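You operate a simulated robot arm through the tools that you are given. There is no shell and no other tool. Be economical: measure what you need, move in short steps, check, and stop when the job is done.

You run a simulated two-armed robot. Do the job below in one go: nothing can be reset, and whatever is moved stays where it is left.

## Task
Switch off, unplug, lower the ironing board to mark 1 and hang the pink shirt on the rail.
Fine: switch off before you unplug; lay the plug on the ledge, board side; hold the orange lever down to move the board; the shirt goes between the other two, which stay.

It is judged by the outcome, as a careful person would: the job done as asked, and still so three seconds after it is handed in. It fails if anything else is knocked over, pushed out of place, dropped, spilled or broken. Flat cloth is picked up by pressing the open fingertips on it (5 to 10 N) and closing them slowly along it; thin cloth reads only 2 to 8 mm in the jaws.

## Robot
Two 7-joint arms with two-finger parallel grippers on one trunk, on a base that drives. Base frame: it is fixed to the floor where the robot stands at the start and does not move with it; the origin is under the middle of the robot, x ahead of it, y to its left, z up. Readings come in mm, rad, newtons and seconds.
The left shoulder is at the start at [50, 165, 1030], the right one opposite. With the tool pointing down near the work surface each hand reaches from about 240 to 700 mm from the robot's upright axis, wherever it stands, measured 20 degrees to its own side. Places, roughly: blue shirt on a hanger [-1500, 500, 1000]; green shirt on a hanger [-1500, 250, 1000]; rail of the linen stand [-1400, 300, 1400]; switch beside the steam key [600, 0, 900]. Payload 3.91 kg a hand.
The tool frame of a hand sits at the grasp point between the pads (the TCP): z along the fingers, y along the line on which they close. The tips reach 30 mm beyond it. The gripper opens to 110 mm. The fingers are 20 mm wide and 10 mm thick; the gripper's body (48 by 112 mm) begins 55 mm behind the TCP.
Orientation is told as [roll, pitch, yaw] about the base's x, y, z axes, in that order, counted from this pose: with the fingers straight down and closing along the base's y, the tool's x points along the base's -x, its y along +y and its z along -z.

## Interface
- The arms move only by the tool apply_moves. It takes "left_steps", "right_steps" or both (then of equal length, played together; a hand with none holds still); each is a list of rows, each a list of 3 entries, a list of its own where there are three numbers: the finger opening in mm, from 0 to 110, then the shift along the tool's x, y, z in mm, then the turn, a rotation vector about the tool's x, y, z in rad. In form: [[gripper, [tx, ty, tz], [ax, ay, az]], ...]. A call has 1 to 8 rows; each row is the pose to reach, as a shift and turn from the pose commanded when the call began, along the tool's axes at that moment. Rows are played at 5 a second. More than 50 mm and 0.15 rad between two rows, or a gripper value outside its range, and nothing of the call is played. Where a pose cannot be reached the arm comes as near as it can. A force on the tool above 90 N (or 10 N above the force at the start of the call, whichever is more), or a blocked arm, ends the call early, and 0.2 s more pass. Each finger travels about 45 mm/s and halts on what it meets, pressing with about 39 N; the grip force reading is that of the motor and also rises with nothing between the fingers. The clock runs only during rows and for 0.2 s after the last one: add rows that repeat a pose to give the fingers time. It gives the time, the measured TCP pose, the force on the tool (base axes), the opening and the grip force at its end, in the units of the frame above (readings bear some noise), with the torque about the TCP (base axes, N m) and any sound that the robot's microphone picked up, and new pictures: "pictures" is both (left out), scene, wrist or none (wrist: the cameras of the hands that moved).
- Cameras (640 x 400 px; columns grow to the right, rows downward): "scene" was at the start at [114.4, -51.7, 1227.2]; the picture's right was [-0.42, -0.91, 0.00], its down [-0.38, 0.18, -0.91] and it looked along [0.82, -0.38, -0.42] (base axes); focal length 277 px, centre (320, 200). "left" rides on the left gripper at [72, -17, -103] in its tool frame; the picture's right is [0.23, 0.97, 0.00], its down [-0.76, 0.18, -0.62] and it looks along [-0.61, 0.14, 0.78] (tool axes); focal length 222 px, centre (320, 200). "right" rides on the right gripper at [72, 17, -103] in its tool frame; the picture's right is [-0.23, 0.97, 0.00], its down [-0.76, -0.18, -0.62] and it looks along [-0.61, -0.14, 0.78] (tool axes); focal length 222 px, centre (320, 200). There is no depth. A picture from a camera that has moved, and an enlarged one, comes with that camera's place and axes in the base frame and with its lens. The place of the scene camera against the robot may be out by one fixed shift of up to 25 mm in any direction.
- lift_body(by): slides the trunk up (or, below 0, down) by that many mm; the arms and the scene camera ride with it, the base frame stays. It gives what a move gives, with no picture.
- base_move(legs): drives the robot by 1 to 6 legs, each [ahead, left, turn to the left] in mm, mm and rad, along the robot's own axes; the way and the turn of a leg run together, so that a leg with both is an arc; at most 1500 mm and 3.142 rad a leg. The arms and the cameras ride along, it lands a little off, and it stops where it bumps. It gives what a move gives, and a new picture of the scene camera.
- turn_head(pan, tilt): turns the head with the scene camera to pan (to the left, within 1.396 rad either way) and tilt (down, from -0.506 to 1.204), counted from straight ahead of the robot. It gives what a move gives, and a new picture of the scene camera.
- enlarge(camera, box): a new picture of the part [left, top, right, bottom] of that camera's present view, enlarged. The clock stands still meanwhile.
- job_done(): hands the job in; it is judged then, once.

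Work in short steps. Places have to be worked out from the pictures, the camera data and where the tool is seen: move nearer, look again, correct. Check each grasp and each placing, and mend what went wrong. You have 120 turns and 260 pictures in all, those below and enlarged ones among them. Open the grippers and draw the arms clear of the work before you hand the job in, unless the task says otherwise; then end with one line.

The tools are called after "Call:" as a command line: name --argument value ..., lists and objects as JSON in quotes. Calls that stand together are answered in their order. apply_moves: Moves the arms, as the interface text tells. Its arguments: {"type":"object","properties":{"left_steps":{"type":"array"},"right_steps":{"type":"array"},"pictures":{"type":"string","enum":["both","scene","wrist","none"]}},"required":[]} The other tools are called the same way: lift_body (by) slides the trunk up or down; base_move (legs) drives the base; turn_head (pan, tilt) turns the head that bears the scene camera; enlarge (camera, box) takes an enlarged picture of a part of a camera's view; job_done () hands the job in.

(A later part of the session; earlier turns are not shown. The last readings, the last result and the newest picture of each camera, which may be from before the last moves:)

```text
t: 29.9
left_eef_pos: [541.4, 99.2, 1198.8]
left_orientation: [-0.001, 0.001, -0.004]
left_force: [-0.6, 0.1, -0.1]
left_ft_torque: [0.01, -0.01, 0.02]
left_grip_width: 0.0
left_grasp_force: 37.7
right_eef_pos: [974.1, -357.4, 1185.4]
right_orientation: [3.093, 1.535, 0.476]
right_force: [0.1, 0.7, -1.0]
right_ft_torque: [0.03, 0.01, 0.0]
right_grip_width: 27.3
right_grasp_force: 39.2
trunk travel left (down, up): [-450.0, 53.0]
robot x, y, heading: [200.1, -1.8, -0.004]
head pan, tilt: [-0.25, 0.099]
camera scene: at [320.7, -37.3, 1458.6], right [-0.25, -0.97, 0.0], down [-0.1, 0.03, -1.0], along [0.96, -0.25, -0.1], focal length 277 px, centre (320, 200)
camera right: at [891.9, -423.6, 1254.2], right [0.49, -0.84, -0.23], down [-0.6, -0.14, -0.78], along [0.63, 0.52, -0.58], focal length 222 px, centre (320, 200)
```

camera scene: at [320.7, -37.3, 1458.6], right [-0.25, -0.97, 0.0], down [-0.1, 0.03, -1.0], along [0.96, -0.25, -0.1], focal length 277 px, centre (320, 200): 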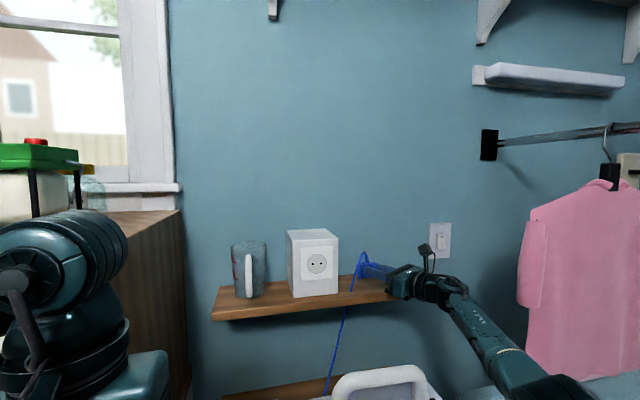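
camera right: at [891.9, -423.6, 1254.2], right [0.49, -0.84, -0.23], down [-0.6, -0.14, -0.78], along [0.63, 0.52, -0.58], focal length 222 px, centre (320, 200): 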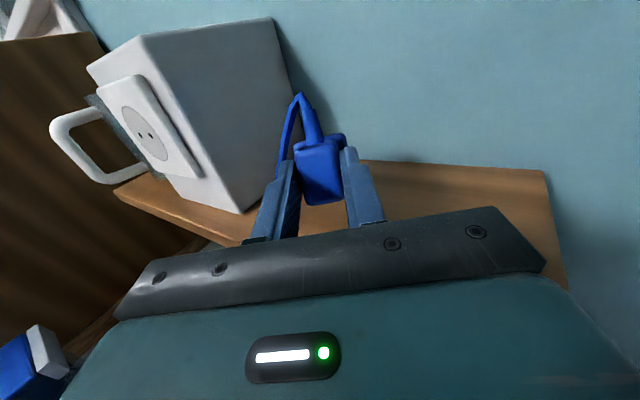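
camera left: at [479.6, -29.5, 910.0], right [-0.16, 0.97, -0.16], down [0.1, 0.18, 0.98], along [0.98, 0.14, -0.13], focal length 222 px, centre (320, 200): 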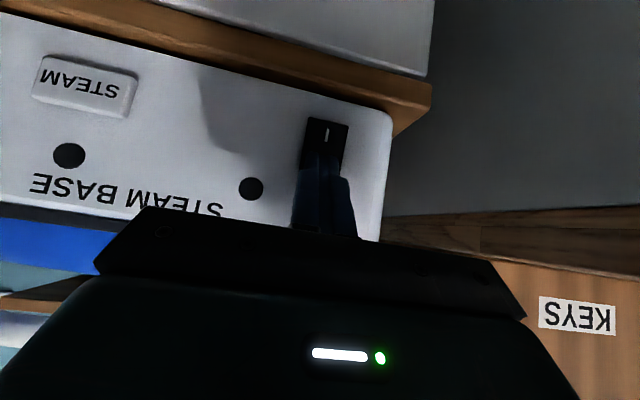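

Plug is over the ledge, right of the socket box. I lower it gently.

Call:
apply_moves --right_steps '[[20, [-8, 0, 0], [0, 0, 0]], [20, [-14, 0, 0], [0, 0, 0]], [20, [-19, 0, 0], [0, 0, 0]], [20, [-19, 0, 0], [0, 0, 0]]]' --pictures "both"

Call:
enlarge --camera "scene" --box '[330, 230, 430, 310]'

```text
t: 30.9
left_eef_pos: [542.7, 99.5, 1198.0]
left_orientation: [0.0, 0.001, -0.005]
left_force: [0.2, 0.5, -1.0]
left_ft_torque: [-0.01, -0.01, 0.03]
left_grip_width: 0.0
left_grasp_force: 37.6
right_eef_pos: [974.9, -356.3, 1166.9]
right_orientation: [3.117, 1.535, 0.498]
right_force: [0.3, 0.6, -0.9]
right_ft_torque: [-0.03, 0.03, 0.0]
right_grip_width: 27.0
right_grasp_force: 39.3
trunk travel left (down, up): [-450.0, 53.0]
robot x, y, heading: [200.1, -5.0, -0.009]
head pan, tilt: [-0.25, 0.099]
camera scene: at [321.0, -36.8, 1458.6], right [-0.25, -0.97, 0.0], down [-0.1, 0.03, -0.99], along [0.96, -0.25, -0.1], focal length 277 px, centre (320, 200)
camera right: at [892.3, -423.1, 1236.2], right [0.49, -0.84, -0.23], down [-0.6, -0.14, -0.78], along [0.63, 0.52, -0.58], focal length 222 px, centre (320, 200)
```

scene: 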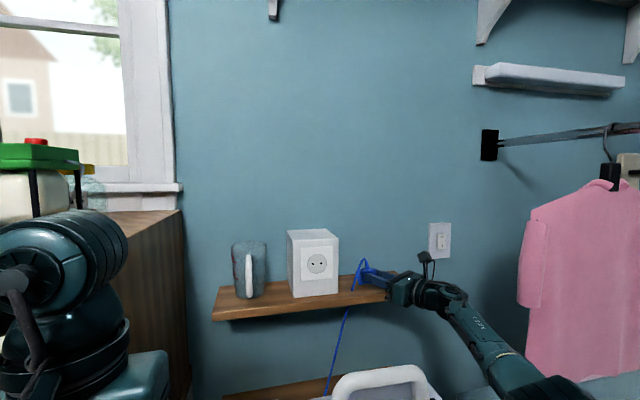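
right: 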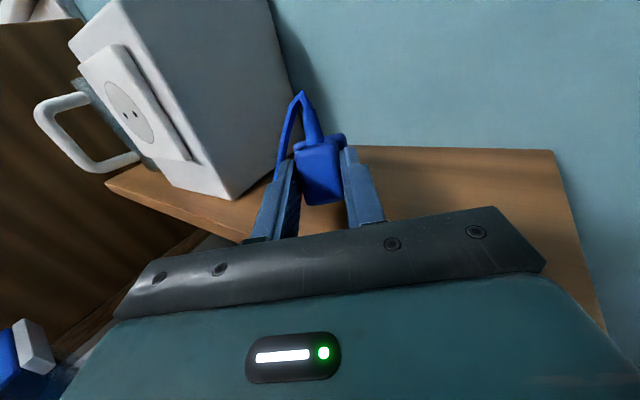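

```text
5.00 times, centred on (380, 270) of scene
camera zoom: at [321.0, -36.8, 1458.6], right [-0.25, -0.97, 0.0], down [-0.1, 0.03, -0.99], along [0.96, -0.25, -0.1], focal length 1386 px, centre (20, -150)
```

zoom: 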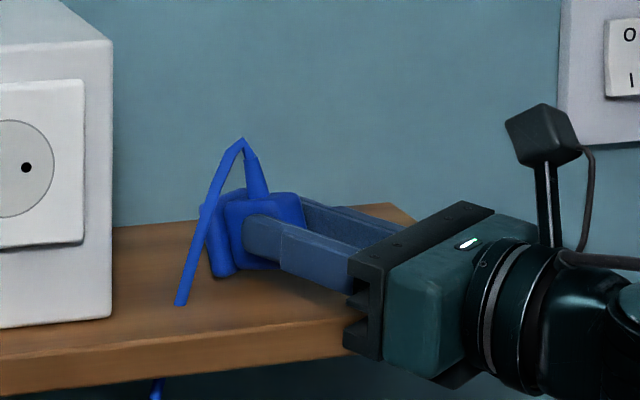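

No contact yet. I lower on in 2–3 mm steps.

Call:
apply_moves --right_steps '[[20, [-3, 0, 0], [0, 0, 0]], [20, [-5, 0, 0], [0, 0, 0]], [20, [-7, 0, 0], [0, 0, 0]]]' --pictures "none"

```text
t: 31.7
left_eef_pos: [541.9, 100.3, 1198.4]
left_orientation: [0.0, -0.001, -0.005]
left_force: [0.2, 0.6, 0.1]
left_ft_torque: [0.0, 0.02, 0.01]
left_grip_width: 0.2
left_grasp_force: 37.8
right_eef_pos: [974.3, -358.1, 1163.3]
right_orientation: [3.101, 1.53, 0.481]
right_force: [2.1, 0.2, 5.5]
right_ft_torque: [0.2, -0.27, -0.03]
right_grip_width: 27.4
right_grasp_force: 38.6
trunk travel left (down, up): [-450.0, 53.0]
robot x, y, heading: [197.1, 1.4, -0.004]
head pan, tilt: [-0.25, 0.099]
```

Contact of ~5.5 N, felt out at the plug's nose. I open the fingers gradually to let its tail settle.

Call:
apply_moves --right_steps '[[30, [1, 0, 0], [0, 0, 0]], [36, [1, 0, 0], [0, 0, 0]], [44, [1, 0, 0], [0, 0, 0]], [52, [1, 0, 0], [0, 0, 0]], [52, [1, 0, 0], [0, 0, 0]]]' --pictures "wrist"

Call:
enlarge --camera "scene" --box '[330, 230, 430, 310]'

```text
t: 32.9
left_eef_pos: [541.1, 100.3, 1198.4]
left_orientation: [0.0, 0.0, -0.004]
left_force: [0.6, 0.2, -0.4]
left_ft_torque: [-0.04, 0.0, -0.03]
left_grip_width: 0.2
left_grasp_force: 38.3
right_eef_pos: [974.4, -358.1, 1161.2]
right_orientation: [3.11, 1.534, 0.491]
right_force: [-0.3, -0.7, 0.1]
right_ft_torque: [0.0, 0.01, 0.03]
right_grip_width: 52.0
right_grasp_force: 0.1
trunk travel left (down, up): [-450.0, 53.0]
robot x, y, heading: [199.5, -1.6, -0.004]
head pan, tilt: [-0.25, 0.099]
camera right: at [892.3, -424.2, 1231.1], right [0.49, -0.84, -0.23], down [-0.6, -0.14, -0.78], along [0.63, 0.52, -0.58], focal length 222 px, centre (320, 200)
```

right: 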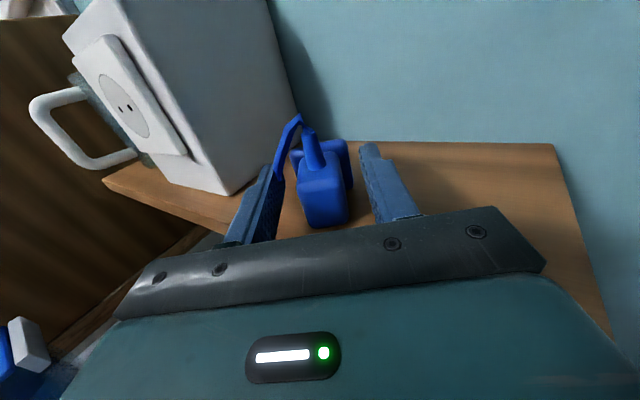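

```text
5.00 times, centred on (380, 270) of scene
camera zoom: at [320.9, -36.8, 1458.6], right [-0.25, -0.97, 0.0], down [-0.1, 0.03, -1.0], along [0.96, -0.25, -0.1], focal length 1386 px, centre (20, -150)
```

zoom: 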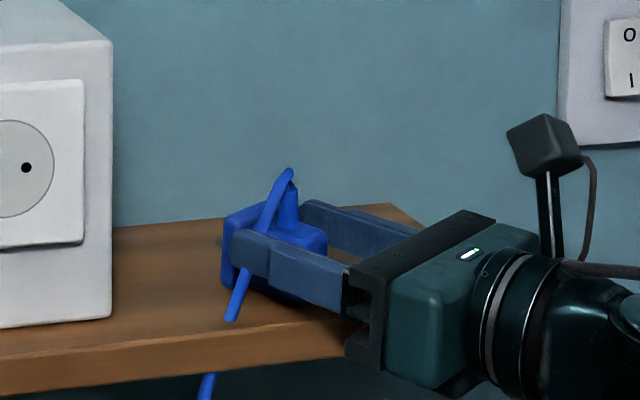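

The plug rests on the ledge with the fingers free at both sides. I withdraw straight back along the fingers, then raise.

Call:
apply_moves --right_steps '[[62, [0, 0, -6], [0, 0, 0]], [62, [0, 0, -25], [0, 0, 0]], [62, [0, 0, -50], [0, 0, 0]], [62, [0, 0, -80], [0, 0, 0]], [62, [30, 0, -110], [0, 0, 0]], [62, [60, 0, -130], [0, 0, 0]]]' --pictures "both"

Call:
enlarge --camera "scene" --box '[330, 230, 430, 310]'

```text
t: 34.3
left_eef_pos: [541.8, 98.7, 1198.2]
left_orientation: [0.002, -0.001, -0.006]
left_force: [0.2, -1.2, 0.7]
left_ft_torque: [0.04, 0.0, 0.0]
left_grip_width: 0.0
left_grasp_force: 37.6
right_eef_pos: [859.5, -424.5, 1217.5]
right_orientation: [3.128, 1.536, 0.508]
right_force: [0.0, 0.1, 0.5]
right_ft_torque: [0.0, -0.03, -0.01]
right_grip_width: 62.1
right_grasp_force: 0.1
trunk travel left (down, up): [-450.0, 53.0]
robot x, y, heading: [203.6, -2.1, -0.004]
head pan, tilt: [-0.25, 0.099]
camera scene: at [320.4, -36.8, 1458.7], right [-0.25, -0.97, 0.0], down [-0.1, 0.03, -1.0], along [0.96, -0.25, -0.1], focal length 277 px, centre (320, 200)
camera right: at [777.2, -491.0, 1287.3], right [0.49, -0.84, -0.23], down [-0.6, -0.14, -0.78], along [0.63, 0.52, -0.58], focal length 222 px, centre (320, 200)
```

scene: 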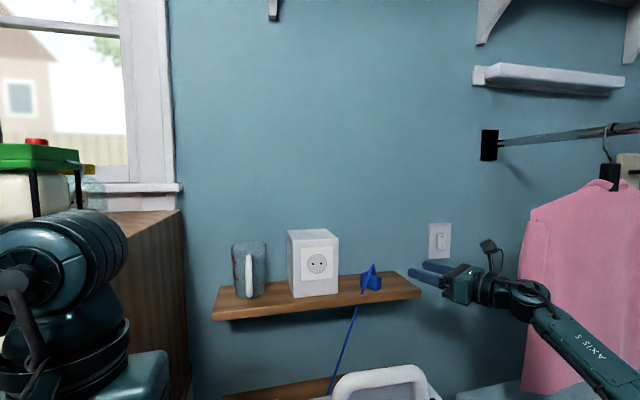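
right: 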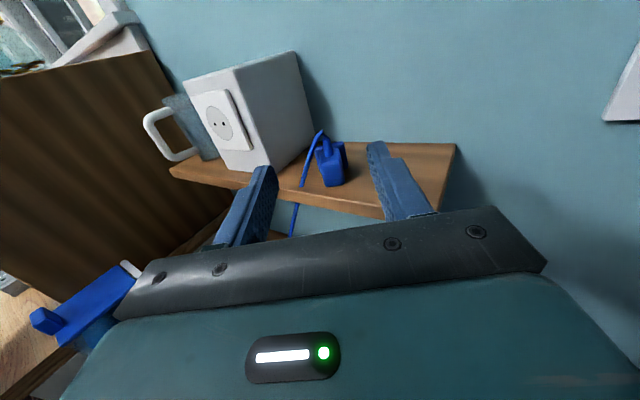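

```text
5.00 times, centred on (380, 270) of scene
camera zoom: at [320.4, -36.8, 1458.7], right [-0.25, -0.97, 0.0], down [-0.1, 0.03, -1.0], along [0.96, -0.25, -0.1], focal length 1386 px, centre (20, -150)
```

zoom: 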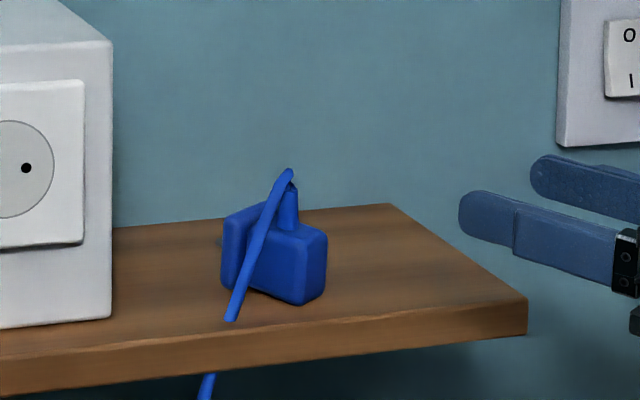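

The plug lies on the ledge at the board side. Now I back off 200 mm, then unwind the right hand.

Call:
base_move --legs '[[-250, 0, 0]]'

Call:
turn_head --pan -0.7 --tilt 0.6

```text
t: 36.1
left_eef_pos: [296.4, 100.0, 1199.5]
left_orientation: [0.001, -0.001, -0.013]
left_force: [-0.3, -0.3, 0.0]
left_ft_torque: [0.01, -0.03, 0.02]
left_grip_width: 0.0
left_grasp_force: 37.4
right_eef_pos: [611.1, -424.8, 1217.7]
right_orientation: [3.106, 1.534, 0.483]
right_force: [-0.4, -0.2, 0.6]
right_ft_torque: [-0.04, 0.0, 0.01]
right_grip_width: 62.0
right_grasp_force: 0.0
trunk travel left (down, up): [-450.0, 53.0]
robot x, y, heading: [-44.3, -4.0, -0.012]
head pan, tilt: [-0.25, 0.099]
camera scene: at [73.7, -35.3, 1458.7], right [-0.26, -0.97, 0.0], down [-0.1, 0.03, -1.0], along [0.96, -0.26, -0.1], focal length 277 px, centre (320, 200)
```

scene: 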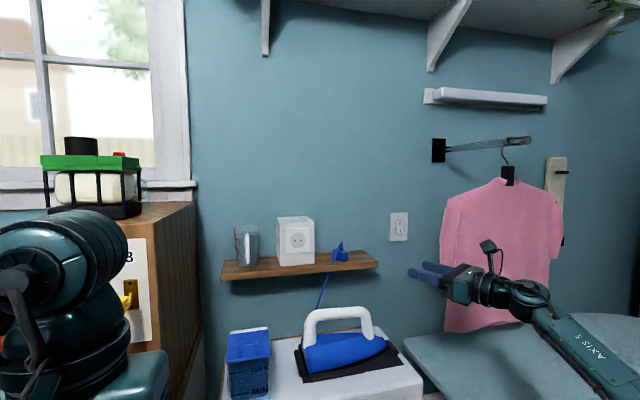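

```text
t: 37.0
left_eef_pos: [297.4, 99.4, 1197.9]
left_orientation: [0.0, -0.001, -0.01]
left_force: [0.3, 0.1, -1.0]
left_ft_torque: [0.0, -0.04, 0.0]
left_grip_width: 0.0
left_grasp_force: 37.4
right_eef_pos: [611.3, -426.8, 1217.6]
right_orientation: [3.115, 1.535, 0.488]
right_force: [0.4, 0.0, 0.7]
right_ft_torque: [-0.02, -0.02, 0.0]
right_grip_width: 62.1
right_grasp_force: 0.1
trunk travel left (down, up): [-450.0, 53.0]
robot x, y, heading: [-45.2, 2.7, -0.017]
head pan, tilt: [-0.7, 0.6]
camera scene: at [52.5, -69.2, 1412.6], right [-0.65, -0.76, 0.0], down [-0.43, 0.37, -0.83], along [0.63, -0.54, -0.56], focal length 277 px, centre (320, 200)
```

scene: 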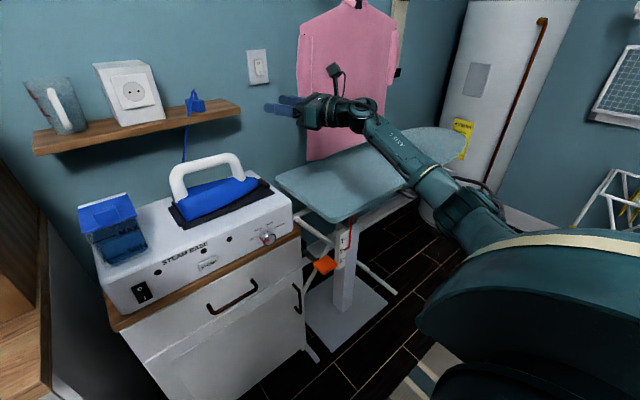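

Lever is at about [540, -508, 695], in front of the board; the board's near-left corner is about [563, -572, 843]. I unwind the right hand's roll first.

Call:
apply_moves --right_steps '[[62, [0, 0, 0], [0, 0, -0.148]], [62, [0, 0, 0], [0, 0, -0.296]], [62, [0, 0, 0], [0, 0, -0.444]], [62, [0, 0, 0], [0, 0, -0.592]], [62, [0, 0, 0], [0, 0, -0.74]], [62, [0, 0, 0], [0, 0, -0.888]], [62, [0, 0, 0], [0, 0, -1.036]], [62, [0, 0, 0], [0, 0, -1.184]]]' --pictures "none"

Call:
apply_moves --right_steps '[[62, [0, 0, 0], [0, 0, -0.148]], [62, [0, 0, 0], [0, 0, -0.296]], [62, [0, 0, 0], [0, 0, -0.444]], [62, [0, 0, 0], [0, 0, -0.592]], [62, [0, 0, 0], [0, 0, -0.74]], [62, [0, 0, 0], [0, 0, -0.888]], [62, [0, 0, 0], [0, 0, -1.036]], [62, [0, 0, 0], [0, 0, -1.184]]]' --pictures "none"

Call:
apply_moves --right_steps '[[62, [0, 0, 0], [0, 0, -0.148]], [62, [0, 0, 0], [0, 0, -0.296]], [62, [0, 0, 0], [0, 0, -0.444]], [62, [0, 0, 0], [0, 0, -0.592]], [62, [0, 0, 0], [0, 0, -0.74]]]' --pictures "none"

```text
t: 38.8
left_eef_pos: [296.0, 99.8, 1199.0]
left_orientation: [0.0, 0.001, -0.012]
left_force: [0.2, -0.1, 0.3]
left_ft_torque: [0.01, 0.0, -0.01]
left_grip_width: 0.2
left_grasp_force: 37.8
right_eef_pos: [614.5, -425.7, 1218.2]
right_orientation: [1.609, 0.384, -1.041]
right_force: [-0.3, -0.6, 0.5]
right_ft_torque: [-0.03, 0.01, -0.03]
right_grip_width: 61.7
right_grasp_force: 0.0
trunk travel left (down, up): [-450.0, 53.0]
robot x, y, heading: [-46.6, 4.5, -0.009]
head pan, tilt: [-0.7, 0.6]
```

```text
t: 40.6
left_eef_pos: [294.7, 100.0, 1196.4]
left_orientation: [-0.002, 0.0, -0.012]
left_force: [0.1, -0.5, -0.3]
left_ft_torque: [-0.04, 0.0, -0.01]
left_grip_width: 0.0
left_grasp_force: 37.5
right_eef_pos: [611.5, -426.6, 1218.7]
right_orientation: [1.611, -0.453, -1.075]
right_force: [-0.9, -0.1, 0.2]
right_ft_torque: [-0.02, -0.02, -0.01]
right_grip_width: 62.0
right_grasp_force: 0.1
right hand out of reach, approached as far as the arm can: row 7, 8
trunk travel left (down, up): [-450.0, 53.0]
robot x, y, heading: [-43.8, -3.2, -0.011]
head pan, tilt: [-0.7, 0.6]
```

```text
t: 41.8
left_eef_pos: [296.2, 100.3, 1199.3]
left_orientation: [-0.001, 0.0, -0.012]
left_force: [0.4, -0.4, -0.9]
left_ft_torque: [0.04, -0.01, -0.02]
left_grip_width: 0.0
left_grasp_force: 37.6
right_eef_pos: [611.0, -427.2, 1219.4]
right_orientation: [1.611, -0.451, -1.073]
right_force: [0.7, -0.5, -0.6]
right_ft_torque: [-0.03, 0.0, 0.0]
right_grip_width: 61.8
right_grasp_force: 0.0
right hand out of reach, approached as far as the arm can: row 1, 2, 3, 4, 5
trunk travel left (down, up): [-450.0, 53.0]
robot x, y, heading: [-45.2, 3.5, -0.012]
head pan, tilt: [-0.7, 0.6]
```

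The level pose is at a limit again; I compute the direct rotation back to the nominal pose (1.69 rad about a skew axis) and take it with the hand drawn back.

Call:
apply_moves --right_steps '[[62, [22, 1.4, -11.7], [0.099, 0.093, -0.039]], [62, [44, 2.8, -23.5], [0.198, 0.186, -0.078]], [62, [66, 4.2, -35.2], [0.297, 0.279, -0.117]], [62, [88, 5.6, -47], [0.396, 0.372, -0.156]], [62, [110, 7, -58.6], [0.495, 0.464, -0.195]], [62, [132, 8.5, -70], [0.594, 0.557, -0.234]], [62, [154, 10, -82], [0.693, 0.65, -0.273]], [62, [175, 11, -94], [0.792, 0.743, -0.311]]]' --pictures "none"

Call:
apply_moves --right_steps '[[62, [0, 0, 0], [0.099, 0.093, -0.039]], [62, [0, 0, 0], [0.198, 0.186, -0.078]], [62, [0, 0, 0], [0.297, 0.279, -0.117]], [40, [0, 0, 0], [0.395, 0.37, -0.155]], [20, [0, 0, 0], [0.395, 0.37, -0.155]], [0, [0, 0, 0], [0.395, 0.37, -0.155]]]' --pictures "scene"

```text
t: 43.6
left_eef_pos: [296.6, 100.1, 1197.5]
left_orientation: [0.0, -0.001, -0.014]
left_force: [-0.5, 0.9, -0.4]
left_ft_torque: [-0.03, 0.02, -0.02]
left_grip_width: 0.0
left_grasp_force: 37.8
right_eef_pos: [451.4, -331.0, 1146.8]
right_orientation: [0.434, -0.326, -0.23]
right_force: [-0.5, 0.3, -0.6]
right_ft_torque: [-0.01, -0.03, -0.07]
right_grip_width: 62.1
right_grasp_force: 0.1
trunk travel left (down, up): [-450.0, 53.0]
robot x, y, heading: [-45.6, 4.5, -0.012]
head pan, tilt: [-0.7, 0.6]
```

```text
t: 45.0
left_eef_pos: [297.1, 100.0, 1198.2]
left_orientation: [-0.001, 0.0, -0.012]
left_force: [0.0, -0.7, 0.1]
left_ft_torque: [-0.02, 0.0, 0.03]
left_grip_width: 0.0
left_grasp_force: 38.5
right_eef_pos: [452.0, -329.6, 1148.8]
right_orientation: [-0.002, -0.001, 0.001]
right_force: [0.0, -0.6, -0.1]
right_ft_torque: [0.03, -0.01, 0.0]
right_grip_width: 0.0
right_grasp_force: 5.6
trunk travel left (down, up): [-450.0, 53.0]
robot x, y, heading: [-46.7, 2.5, -0.011]
head pan, tilt: [-0.7, 0.6]
camera scene: at [52.5, -69.2, 1412.5], right [-0.65, -0.76, 0.0], down [-0.43, 0.37, -0.83], along [0.62, -0.54, -0.56], focal length 277 px, centre (320, 200)
```

scene: 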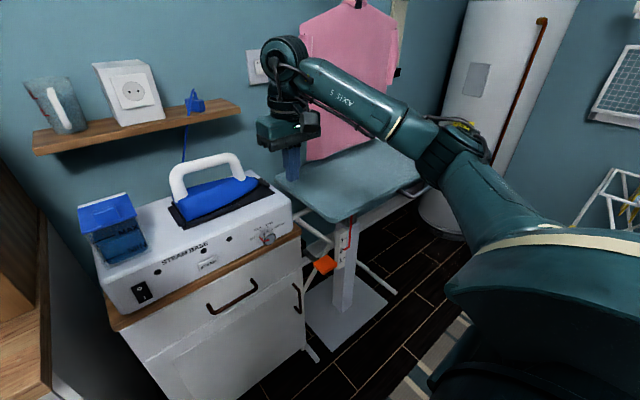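

Arm is back to nominal. I drive right 600 mm and ahead a little to stand before the lever and board end, then look.

Call:
base_move --legs '[[0, -600, 0], [70, 0, 0]]'

Call:
turn_head --pan 0.0 --tilt 0.75

```text
t: 49.0
left_eef_pos: [355.2, -495.1, 1196.8]
left_orientation: [0.0, -0.002, -0.02]
left_force: [0.6, 0.2, -0.3]
left_ft_torque: [0.02, 0.0, -0.01]
left_grip_width: 0.0
left_grasp_force: 37.8
right_eef_pos: [508.1, -926.5, 1147.6]
right_orientation: [-0.001, -0.002, -0.01]
right_force: [0.2, 0.6, 0.0]
right_ft_torque: [-0.02, 0.05, 0.0]
right_grip_width: 0.0
right_grasp_force: 38.1
trunk travel left (down, up): [-450.0, 53.0]
robot x, y, heading: [12.2, -587.7, -0.017]
head pan, tilt: [-0.7, 0.6]
camera scene: at [110.8, -661.3, 1412.4], right [-0.66, -0.75, 0.0], down [-0.42, 0.37, -0.82], along [0.62, -0.54, -0.57], focal length 277 px, centre (320, 200)
```

scene: 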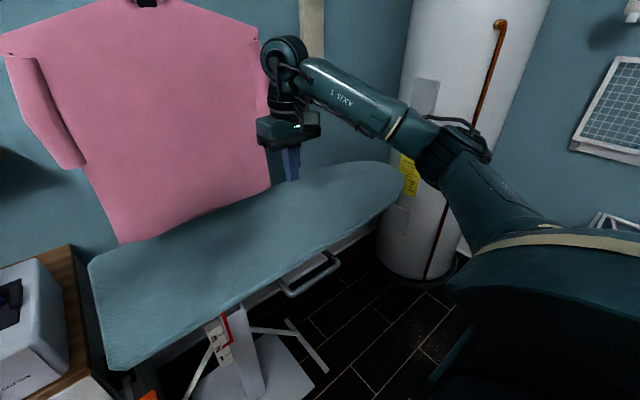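

```text
t: 50.0
left_eef_pos: [354.5, -495.3, 1199.0]
left_orientation: [-0.001, 0.0, -0.021]
left_force: [0.6, 0.3, 0.7]
left_ft_torque: [0.01, 0.01, -0.03]
left_grip_width: 0.0
left_grasp_force: 37.8
right_eef_pos: [506.6, -927.4, 1147.7]
right_orientation: [-0.003, -0.001, -0.011]
right_force: [0.1, -0.4, -0.3]
right_ft_torque: [0.02, 0.0, 0.02]
right_grip_width: 0.1
right_grasp_force: 37.6
trunk travel left (down, up): [-450.0, 53.0]
robot x, y, heading: [10.8, -588.8, -0.021]
head pan, tilt: [0.0, 0.75]
camera scene: at [126.2, -604.8, 1399.6], right [-0.02, -1.0, 0.0], down [-0.68, 0.02, -0.73], along [0.73, -0.02, -0.68], focal length 277 px, centre (320, 200)
```

scene: 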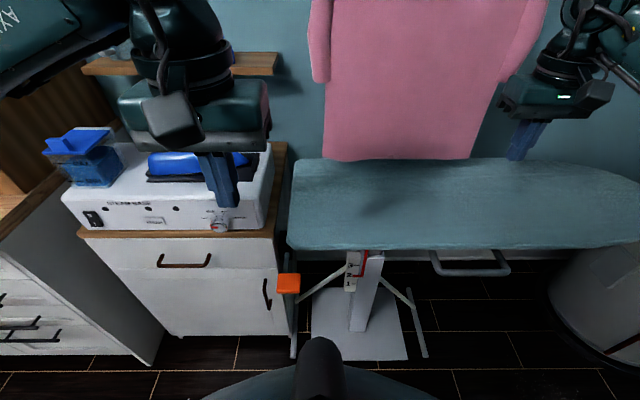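

Lever at ≈ [538, -525, 695], board's left end y ≈ -536, front edge x ≈ 550. I lower the trunk by 230 so both hands can work.

Call:
lift_body --by -230

Call:
turn_head --pan -0.1 --tilt 0.9

Call:
enlarge --camera "scene" --box '[260, 180, 420, 280]'

```text
t: 52.5
left_eef_pos: [354.3, -493.6, 968.0]
left_orientation: [0.001, 0.0, -0.02]
left_force: [-0.8, 0.5, -0.2]
left_ft_torque: [0.01, 0.02, 0.02]
left_grip_width: 0.0
left_grasp_force: 37.9
right_eef_pos: [506.8, -926.6, 918.3]
right_orientation: [-0.001, 0.0, -0.009]
right_force: [0.1, -0.2, -0.3]
right_ft_torque: [0.0, -0.02, 0.02]
right_grip_width: 0.0
right_grasp_force: 37.3
trunk travel left (down, up): [-220.0, 283.0]
robot x, y, heading: [11.1, -589.2, -0.018]
head pan, tilt: [0.0, 0.75]
```

```text
t: 53.2
left_eef_pos: [355.3, -494.6, 968.6]
left_orientation: [0.001, 0.0, -0.021]
left_force: [0.7, -0.1, 0.4]
left_ft_torque: [0.07, 0.0, 0.02]
left_grip_width: 0.0
left_grasp_force: 37.8
right_eef_pos: [506.9, -926.3, 918.5]
right_orientation: [-0.001, -0.001, -0.012]
right_force: [0.7, 0.0, 0.6]
right_ft_torque: [0.0, 0.0, 0.02]
right_grip_width: 0.0
right_grasp_force: 37.5
trunk travel left (down, up): [-220.0, 283.0]
robot x, y, heading: [12.7, -593.4, -0.023]
head pan, tilt: [-0.099, 0.901]
camera scene: at [118.4, -612.0, 1157.7], right [-0.12, -0.99, 0.0], down [-0.78, 0.09, -0.62], along [0.62, -0.07, -0.78], focal length 277 px, centre (320, 200)
```

scene: 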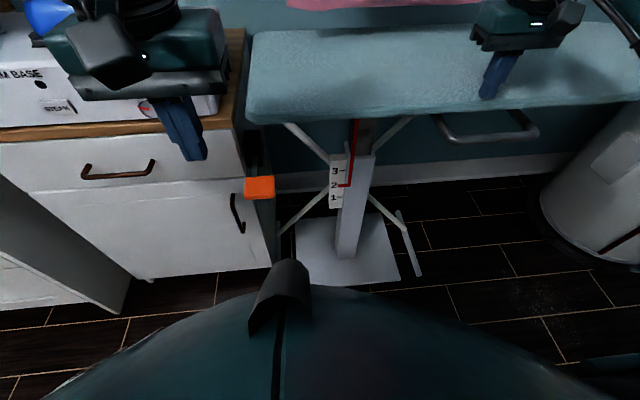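

```text
4.00 times, centred on (340, 230) of scene
camera zoom: at [118.4, -612.0, 1157.7], right [-0.12, -0.99, 0.0], down [-0.78, 0.09, -0.62], along [0.62, -0.07, -0.78], focal length 1108 px, centre (240, 80)
```

zoom: 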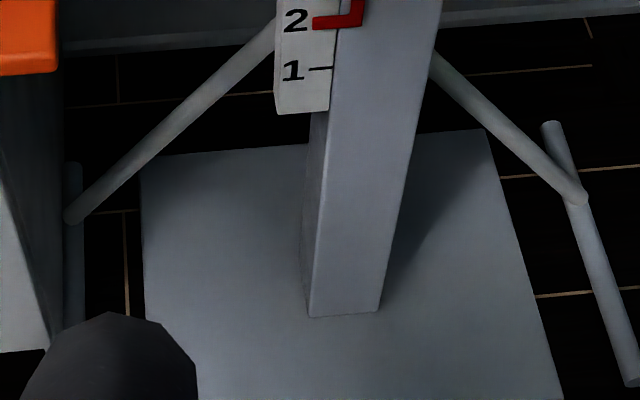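

Clear view: pointer at 2, mark 1 about 47 mm lower; lever paddle at [534, -525, 700]. I bring the left hand (tilted back 0.4) above the lever and the right fist above the board over the column.

Call:
apply_moves --left_steps '[[0, [-27, -5, 33], [0, -0.07, 0]], [0, [-54, -10, 66], [0, -0.14, 0]], [0, [-81, -15, 99], [0, -0.21, 0]], [0, [-108, -20, 132], [0, -0.28, 0]], [0, [-135, -25, 165], [0, -0.34, 0]], [0, [-161, -30, 198], [0, -0.4, 0]]]' --right_steps '[[0, [-22, 33, -10], [0, 0, 0]], [0, [-44, 66, -10], [0, 0, 0]], [0, [-66, 99, -10], [0, 0, 0]], [0, [-88, 132, 0], [0, 0, 0]], [0, [-110, 164, 5], [0, 0, 0]], [0, [-133, 196, 13], [0, 0, 0]]]' --pictures "both"

```text
t: 54.7
left_eef_pos: [508.6, -526.4, 781.6]
left_orientation: [-0.009, -0.416, -0.025]
left_force: [-44.0, 19.5, 26.1]
left_ft_torque: [-1.72, -3.59, -0.26]
left_grip_width: 0.0
left_grasp_force: 37.9
right_eef_pos: [639.4, -724.6, 913.5]
right_orientation: [-0.006, -0.008, -0.003]
right_force: [0.6, -0.3, 0.3]
right_ft_torque: [-0.05, 0.0, 0.0]
right_grip_width: 0.1
right_grasp_force: 37.7
trunk travel left (down, up): [-220.0, 283.0]
robot x, y, heading: [11.4, -587.3, -0.019]
head pan, tilt: [-0.099, 0.901]
stopped in row 6 (left hand): the force on the tool passed its limit (the readings are from after the stop); the commanded pose is now the measured one
camera scene: at [110.5, -608.4, 1158.5], right [-0.12, -0.99, 0.0], down [-0.77, 0.09, -0.63], along [0.62, -0.07, -0.78], focal length 277 px, centre (320, 200)
camera right: at [566.1, -706.4, 1016.6], right [0.23, 0.97, 0.0], down [0.76, -0.18, 0.63], along [0.61, -0.15, -0.78], focal length 222 px, centre (320, 200)
camera left: at [400.7, -539.9, 847.4], right [-0.18, 0.98, -0.1], down [0.45, 0.17, 0.88], along [0.88, 0.11, -0.47], focal length 222 px, centre (320, 200)
```

scene: 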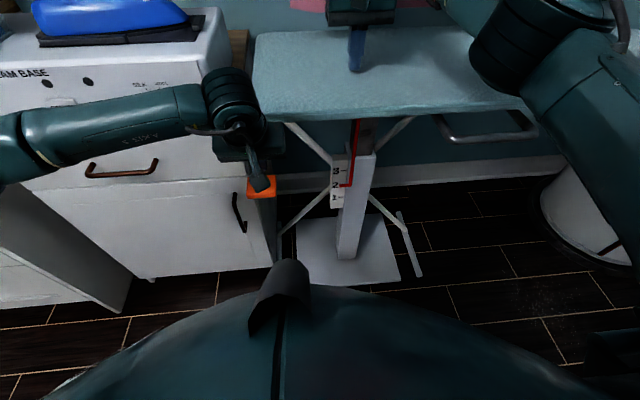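
right: 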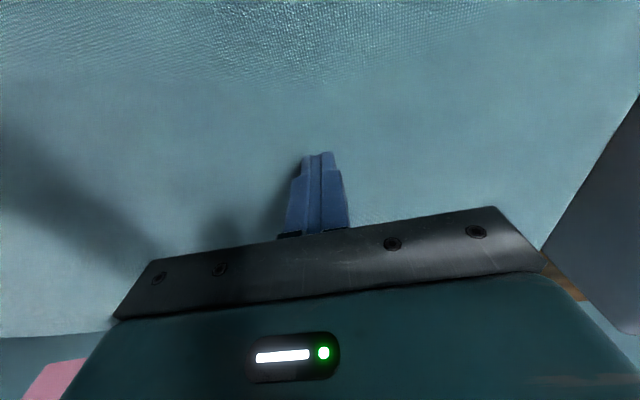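
left: 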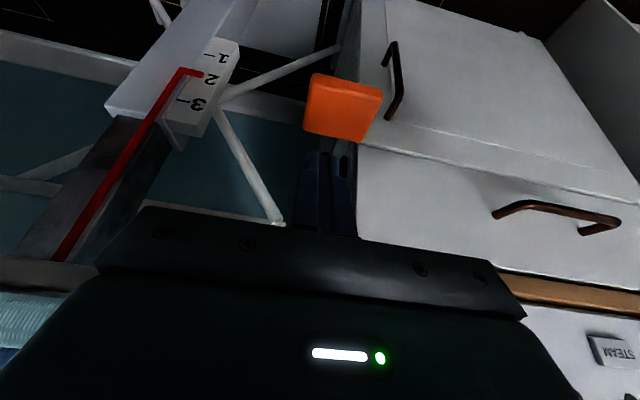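

The left hand met something (44 N back-pushing). I zoom in to see what it touches before moving on.

Call:
enlarge --camera "scene" --box '[180, 20, 340, 220]'

Call:
apply_moves --left_steps '[[0, [15, 0, -10], [0, 0, 0]], [0, [15, 0, -10], [0, 0, 0]]]' --pictures "wrist"

```text
2.00 times, centred on (260, 120) of scene
camera zoom: at [110.5, -608.4, 1158.5], right [-0.12, -0.99, 0.0], down [-0.77, 0.09, -0.63], along [0.62, -0.07, -0.78], focal length 554 px, centre (440, 360)
```

zoom: 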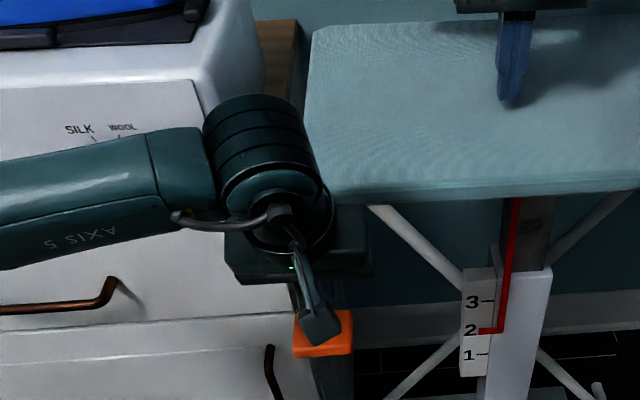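

```text
t: 55.3
left_eef_pos: [498.1, -527.6, 778.3]
left_orientation: [-0.004, -0.406, -0.025]
left_force: [0.1, -0.6, 0.0]
left_ft_torque: [-0.03, 0.0, 0.02]
left_grip_width: 0.0
left_grasp_force: 37.3
right_eef_pos: [644.6, -728.9, 908.8]
right_orientation: [0.0, -0.003, -0.005]
right_force: [0.5, -0.5, 0.2]
right_ft_torque: [-0.03, 0.0, -0.03]
right_grip_width: 0.0
right_grasp_force: 37.7
trunk travel left (down, up): [-220.0, 283.0]
robot x, y, heading: [9.4, -587.9, -0.02]
head pan, tilt: [-0.099, 0.901]
camera left: at [390.5, -541.6, 846.5], right [-0.18, 0.98, -0.09], down [0.46, 0.17, 0.87], along [0.87, 0.12, -0.48], focal length 222 px, centre (320, 200)
```

left: 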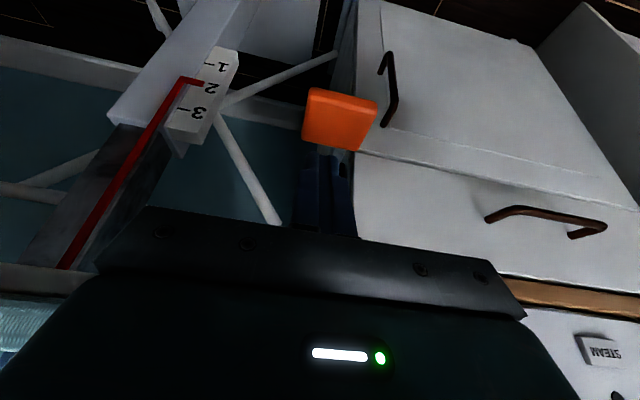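

It is the bulky wrist brushing the board's left-front corner; clear now, nothing shifted. I lean the left hand back more (0.65) and lower it just over the paddle, while the right fist comes down to touch the board.

Call:
apply_moves --left_steps '[[0, [0, 2, 0], [0, -0.12, 0]], [0, [0, 5, 0], [0, -0.25, 0]], [0, [6, 7, 14], [0, -0.25, 0]], [0, [10, 7, 23], [0, -0.25, 0]], [0, [13, 7, 30], [0, -0.25, 0]]]' --right_steps '[[0, [0, 0, 6], [0, 0, 0]], [0, [0, 0, 12], [0, 0, 0]], [0, [0, 0, 18], [0, 0, 0]], [0, [0, 0, 24], [0, 0, 0]], [0, [0, 0, 28], [0, 0, 0]]]' --pictures "both"

```text
t: 56.5
left_eef_pos: [492.7, -520.9, 749.1]
left_orientation: [-0.007, -0.664, -0.022]
left_force: [-0.3, 0.3, -0.3]
left_ft_torque: [0.01, 0.0, 0.01]
left_grip_width: 0.2
left_grasp_force: 37.5
right_eef_pos: [644.6, -727.8, 900.3]
right_orientation: [0.0, -0.034, -0.006]
right_force: [14.9, -10.6, 75.5]
right_ft_torque: [-0.32, 0.16, 0.88]
right_grip_width: 0.3
right_grasp_force: 37.6
trunk travel left (down, up): [-220.0, 283.0]
robot x, y, heading: [11.1, -588.8, -0.023]
head pan, tilt: [-0.099, 0.901]
camera scene: at [111.8, -610.6, 1159.2], right [-0.12, -0.99, 0.0], down [-0.77, 0.09, -0.63], along [0.62, -0.07, -0.78], focal length 277 px, centre (320, 200)
camera right: at [568.0, -709.6, 1001.4], right [0.23, 0.97, 0.01], down [0.74, -0.18, 0.65], along [0.63, -0.15, -0.76], focal length 222 px, centre (320, 200)
camera left: at [372.4, -534.2, 787.2], right [-0.15, 0.98, -0.14], down [0.22, 0.18, 0.96], along [0.96, 0.11, -0.24], focal length 222 px, centre (320, 200)
```

scene: 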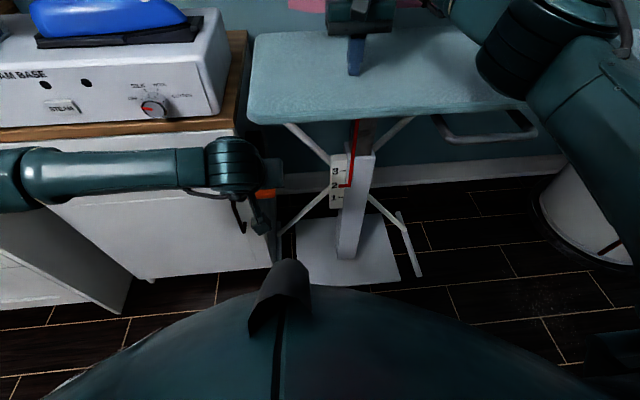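
right: 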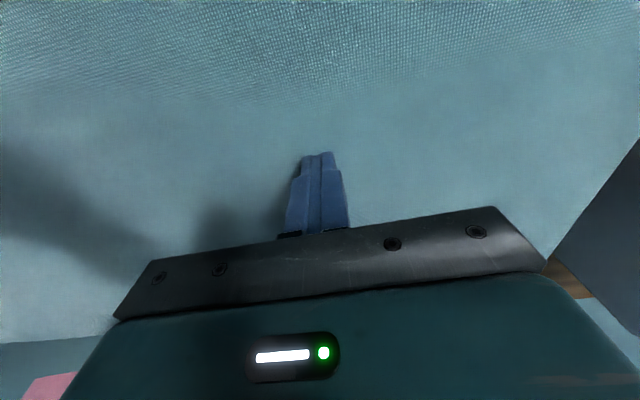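
left: 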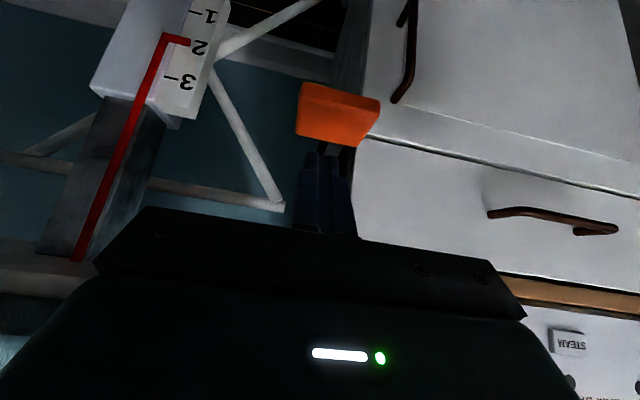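

Board top is at z ≈ 870 (right hand pressing 75 N, too much). I ease the right hand up 15 mm and bring the left fingertips down onto the paddle.

Call:
apply_moves --left_steps '[[0, [3, 2, 12], [0, 0, 0]], [0, [5, 2, 22], [0, 0, 0]], [0, [7.4, 2, 32], [0, 0, 0]], [0, [10.5, 2, 36], [0, 0, 0]]]' --right_steps '[[0, [0, 0, -8], [0, 0, 0]], [0, [0, 0, -15], [0, 0, 0]], [0, [0, 0, -15], [0, 0, 0]], [0, [0, 0, -15], [0, 0, 0]]]' --pictures "both"

```text
t: 57.5
left_eef_pos: [508.9, -518.4, 711.8]
left_orientation: [-0.007, -0.659, -0.024]
left_force: [-0.7, -0.3, -0.3]
left_ft_torque: [-0.01, -0.03, 0.0]
left_grip_width: 0.3
left_grasp_force: 37.8
right_eef_pos: [643.8, -727.8, 900.0]
right_orientation: [-0.003, -0.01, -0.005]
right_force: [18.2, -9.0, 28.8]
right_ft_torque: [-0.26, -0.25, -0.13]
right_grip_width: 0.1
right_grasp_force: 38.3
trunk travel left (down, up): [-220.0, 283.0]
robot x, y, heading: [12.7, -591.6, -0.016]
head pan, tilt: [-0.099, 0.901]
camera scene: at [115.8, -611.2, 1157.8], right [-0.12, -0.99, 0.0], down [-0.78, 0.09, -0.62], along [0.62, -0.07, -0.78], focal length 277 px, centre (320, 200)
camera right: at [571.2, -709.1, 1003.0], right [0.23, 0.97, 0.0], down [0.75, -0.18, 0.63], along [0.61, -0.15, -0.78], focal length 222 px, centre (320, 200)
camera left: at [388.2, -532.1, 750.0], right [-0.15, 0.98, -0.14], down [0.23, 0.17, 0.96], along [0.96, 0.11, -0.25], focal length 222 px, centre (320, 200)
```

scene: 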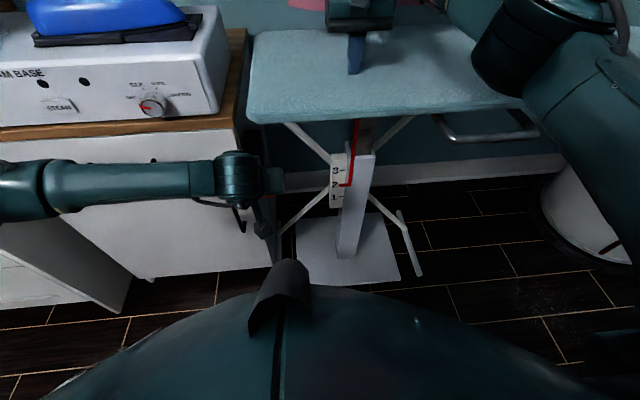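
right: 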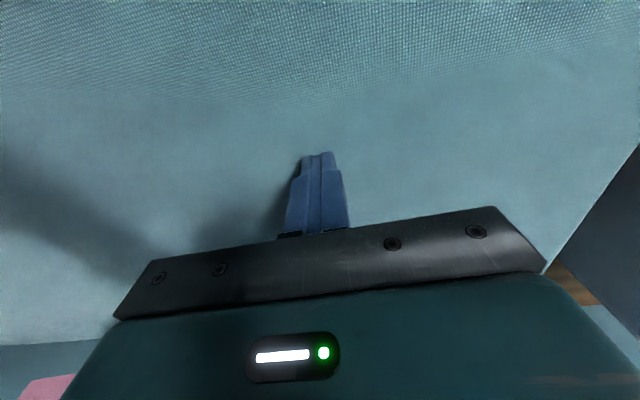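
left: 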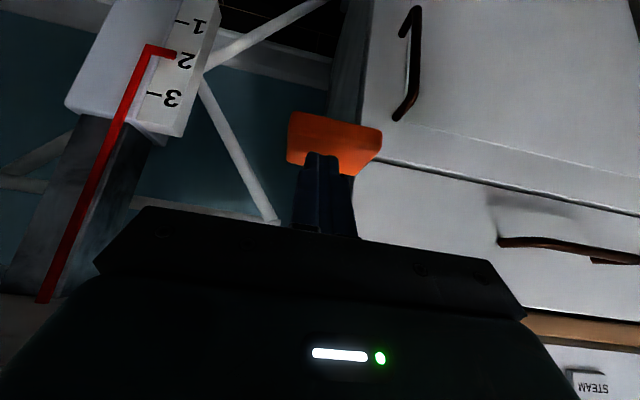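

No contact yet; wrist-only triangulation suggests the paddle is lower and farther, about [550, -508, 660]. I zoom to judge it.

Call:
enlarge --camera "left" --box '[240, 70, 440, 220]'

Call:
enlarge --camera "scene" --box '[200, 130, 360, 250]'

```text
2.67 times, centred on (340, 145) of left
camera zoom: at [388.2, -532.1, 750.0], right [-0.15, 0.98, -0.14], down [0.23, 0.17, 0.96], along [0.96, 0.11, -0.25], focal length 592 px, centre (267, 347)
```

zoom: 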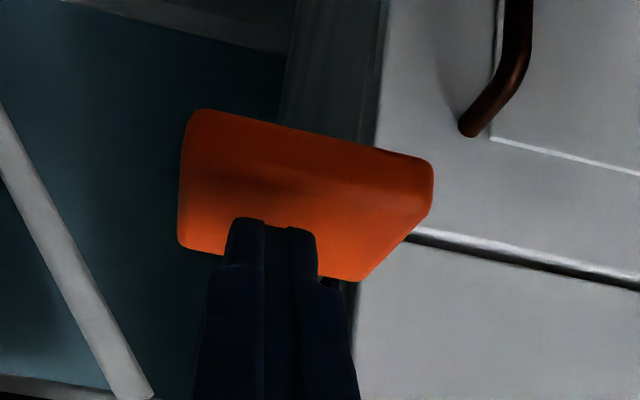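

```text
3.33 times, centred on (280, 190) of scene
camera zoom: at [115.8, -611.2, 1157.8], right [-0.12, -0.99, 0.0], down [-0.78, 0.09, -0.62], along [0.62, -0.07, -0.78], focal length 924 px, centre (453, 233)
```

zoom: 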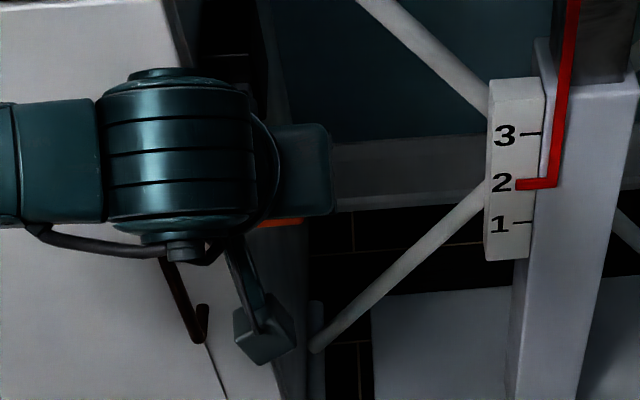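

The fingertips hover over the paddle's top face. I go 15 mm forward and down in small steps to find contact.

Call:
apply_moves --left_steps '[[0, [-11.8, 6, 9.2], [0, 0, 0]], [0, [-6.9, 6, 15.5], [0, 0, 0]], [0, [-3.8, 6, 19.5], [0, 0, 0]], [0, [-1.9, 6, 21.8], [0, 0, 0]]]' --pictures "wrist"

```text
t: 58.5
left_eef_pos: [524.0, -513.8, 696.3]
left_orientation: [-0.005, -0.661, -0.023]
left_force: [-0.5, 0.3, 0.9]
left_ft_torque: [0.01, 0.0, 0.01]
left_grip_width: 0.0
left_grasp_force: 37.4
right_eef_pos: [644.1, -728.2, 900.1]
right_orientation: [-0.004, -0.01, -0.007]
right_force: [16.5, -9.2, 29.1]
right_ft_torque: [-0.2, -0.23, 0.1]
right_grip_width: 0.0
right_grasp_force: 38.0
trunk travel left (down, up): [-220.0, 283.0]
robot x, y, heading: [6.9, -587.9, -0.027]
head pan, tilt: [-0.099, 0.901]
camera left: at [404.4, -527.5, 734.1], right [-0.15, 0.98, -0.14], down [0.23, 0.18, 0.96], along [0.96, 0.11, -0.25], focal length 222 px, centre (320, 200)
```

left: 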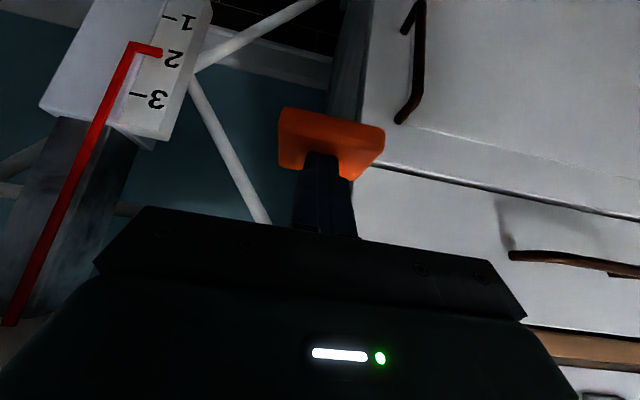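

Finger shadow nearly meets the tips; continuing down.

Call:
apply_moves --left_steps '[[0, [3.1, 0, 3.9], [0, 0, 0]], [0, [6.2, 0, 7.9], [0, 0, 0]], [0, [8, 0, 10.2], [0, 0, 0]], [0, [9.8, 0, 12.6], [0, 0, 0]]]' --pictures "wrist"

```text
t: 59.5
left_eef_pos: [524.1, -514.2, 679.3]
left_orientation: [-0.004, -0.66, -0.025]
left_force: [0.1, -0.7, 3.5]
left_ft_torque: [-0.01, -0.05, -0.02]
left_grip_width: 0.0
left_grasp_force: 37.9
right_eef_pos: [643.9, -728.0, 900.4]
right_orientation: [-0.002, -0.007, -0.007]
right_force: [16.1, -8.4, 28.5]
right_ft_torque: [-0.21, -0.21, 0.06]
right_grip_width: 0.0
right_grasp_force: 37.7
trunk travel left (down, up): [-220.0, 283.0]
robot x, y, heading: [14.0, -590.7, -0.014]
head pan, tilt: [-0.099, 0.901]
camera left: at [404.3, -526.7, 717.3], right [-0.15, 0.98, -0.14], down [0.23, 0.18, 0.96], along [0.96, 0.11, -0.25], focal length 222 px, centre (320, 200)
```

left: 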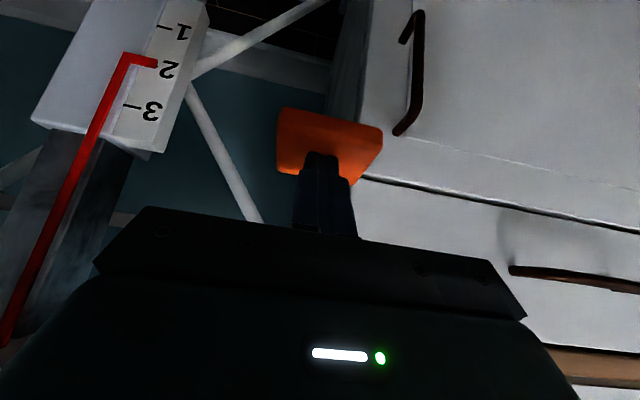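

Light contact (3.5 N). I push the lever further down in steps while the right hand keeps its modest preload.

Call:
apply_moves --left_steps '[[0, [3.7, 0, 4.7], [0, 0, 0]], [0, [7.4, 0, 9.5], [0, 0, 0]], [0, [11, 0, 14.2], [0, 0, 0]], [0, [13.5, 0, 17.3], [0, 0, 0]]]' --pictures "both"

```text
t: 60.5
left_eef_pos: [524.5, -515.3, 654.4]
left_orientation: [-0.005, -0.656, -0.023]
left_force: [-0.5, 0.3, 3.4]
left_ft_torque: [0.03, -0.06, -0.03]
left_grip_width: 0.2
left_grasp_force: 37.9
right_eef_pos: [642.3, -725.9, 894.6]
right_orientation: [-0.001, 0.002, -0.002]
right_force: [0.5, 0.2, 0.1]
right_ft_torque: [0.02, -0.04, -0.02]
right_grip_width: 0.0
right_grasp_force: 37.6
trunk travel left (down, up): [-220.0, 283.0]
robot x, y, heading: [12.1, -589.9, -0.016]
head pan, tilt: [-0.099, 0.901]
camera scene: at [116.3, -611.0, 1157.4], right [-0.12, -0.99, 0.0], down [-0.78, 0.09, -0.62], along [0.62, -0.07, -0.78], focal length 277 px, centre (320, 200)
camera left: at [404.3, -528.5, 694.0], right [-0.15, 0.98, -0.14], down [0.23, 0.18, 0.96], along [0.96, 0.11, -0.25], focal length 222 px, centre (320, 200)
```

scene: 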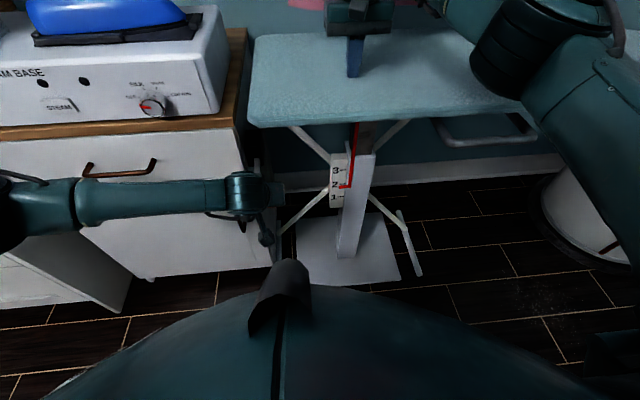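
left: 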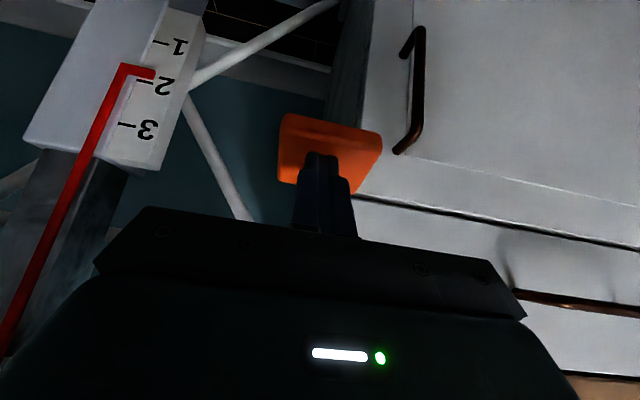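

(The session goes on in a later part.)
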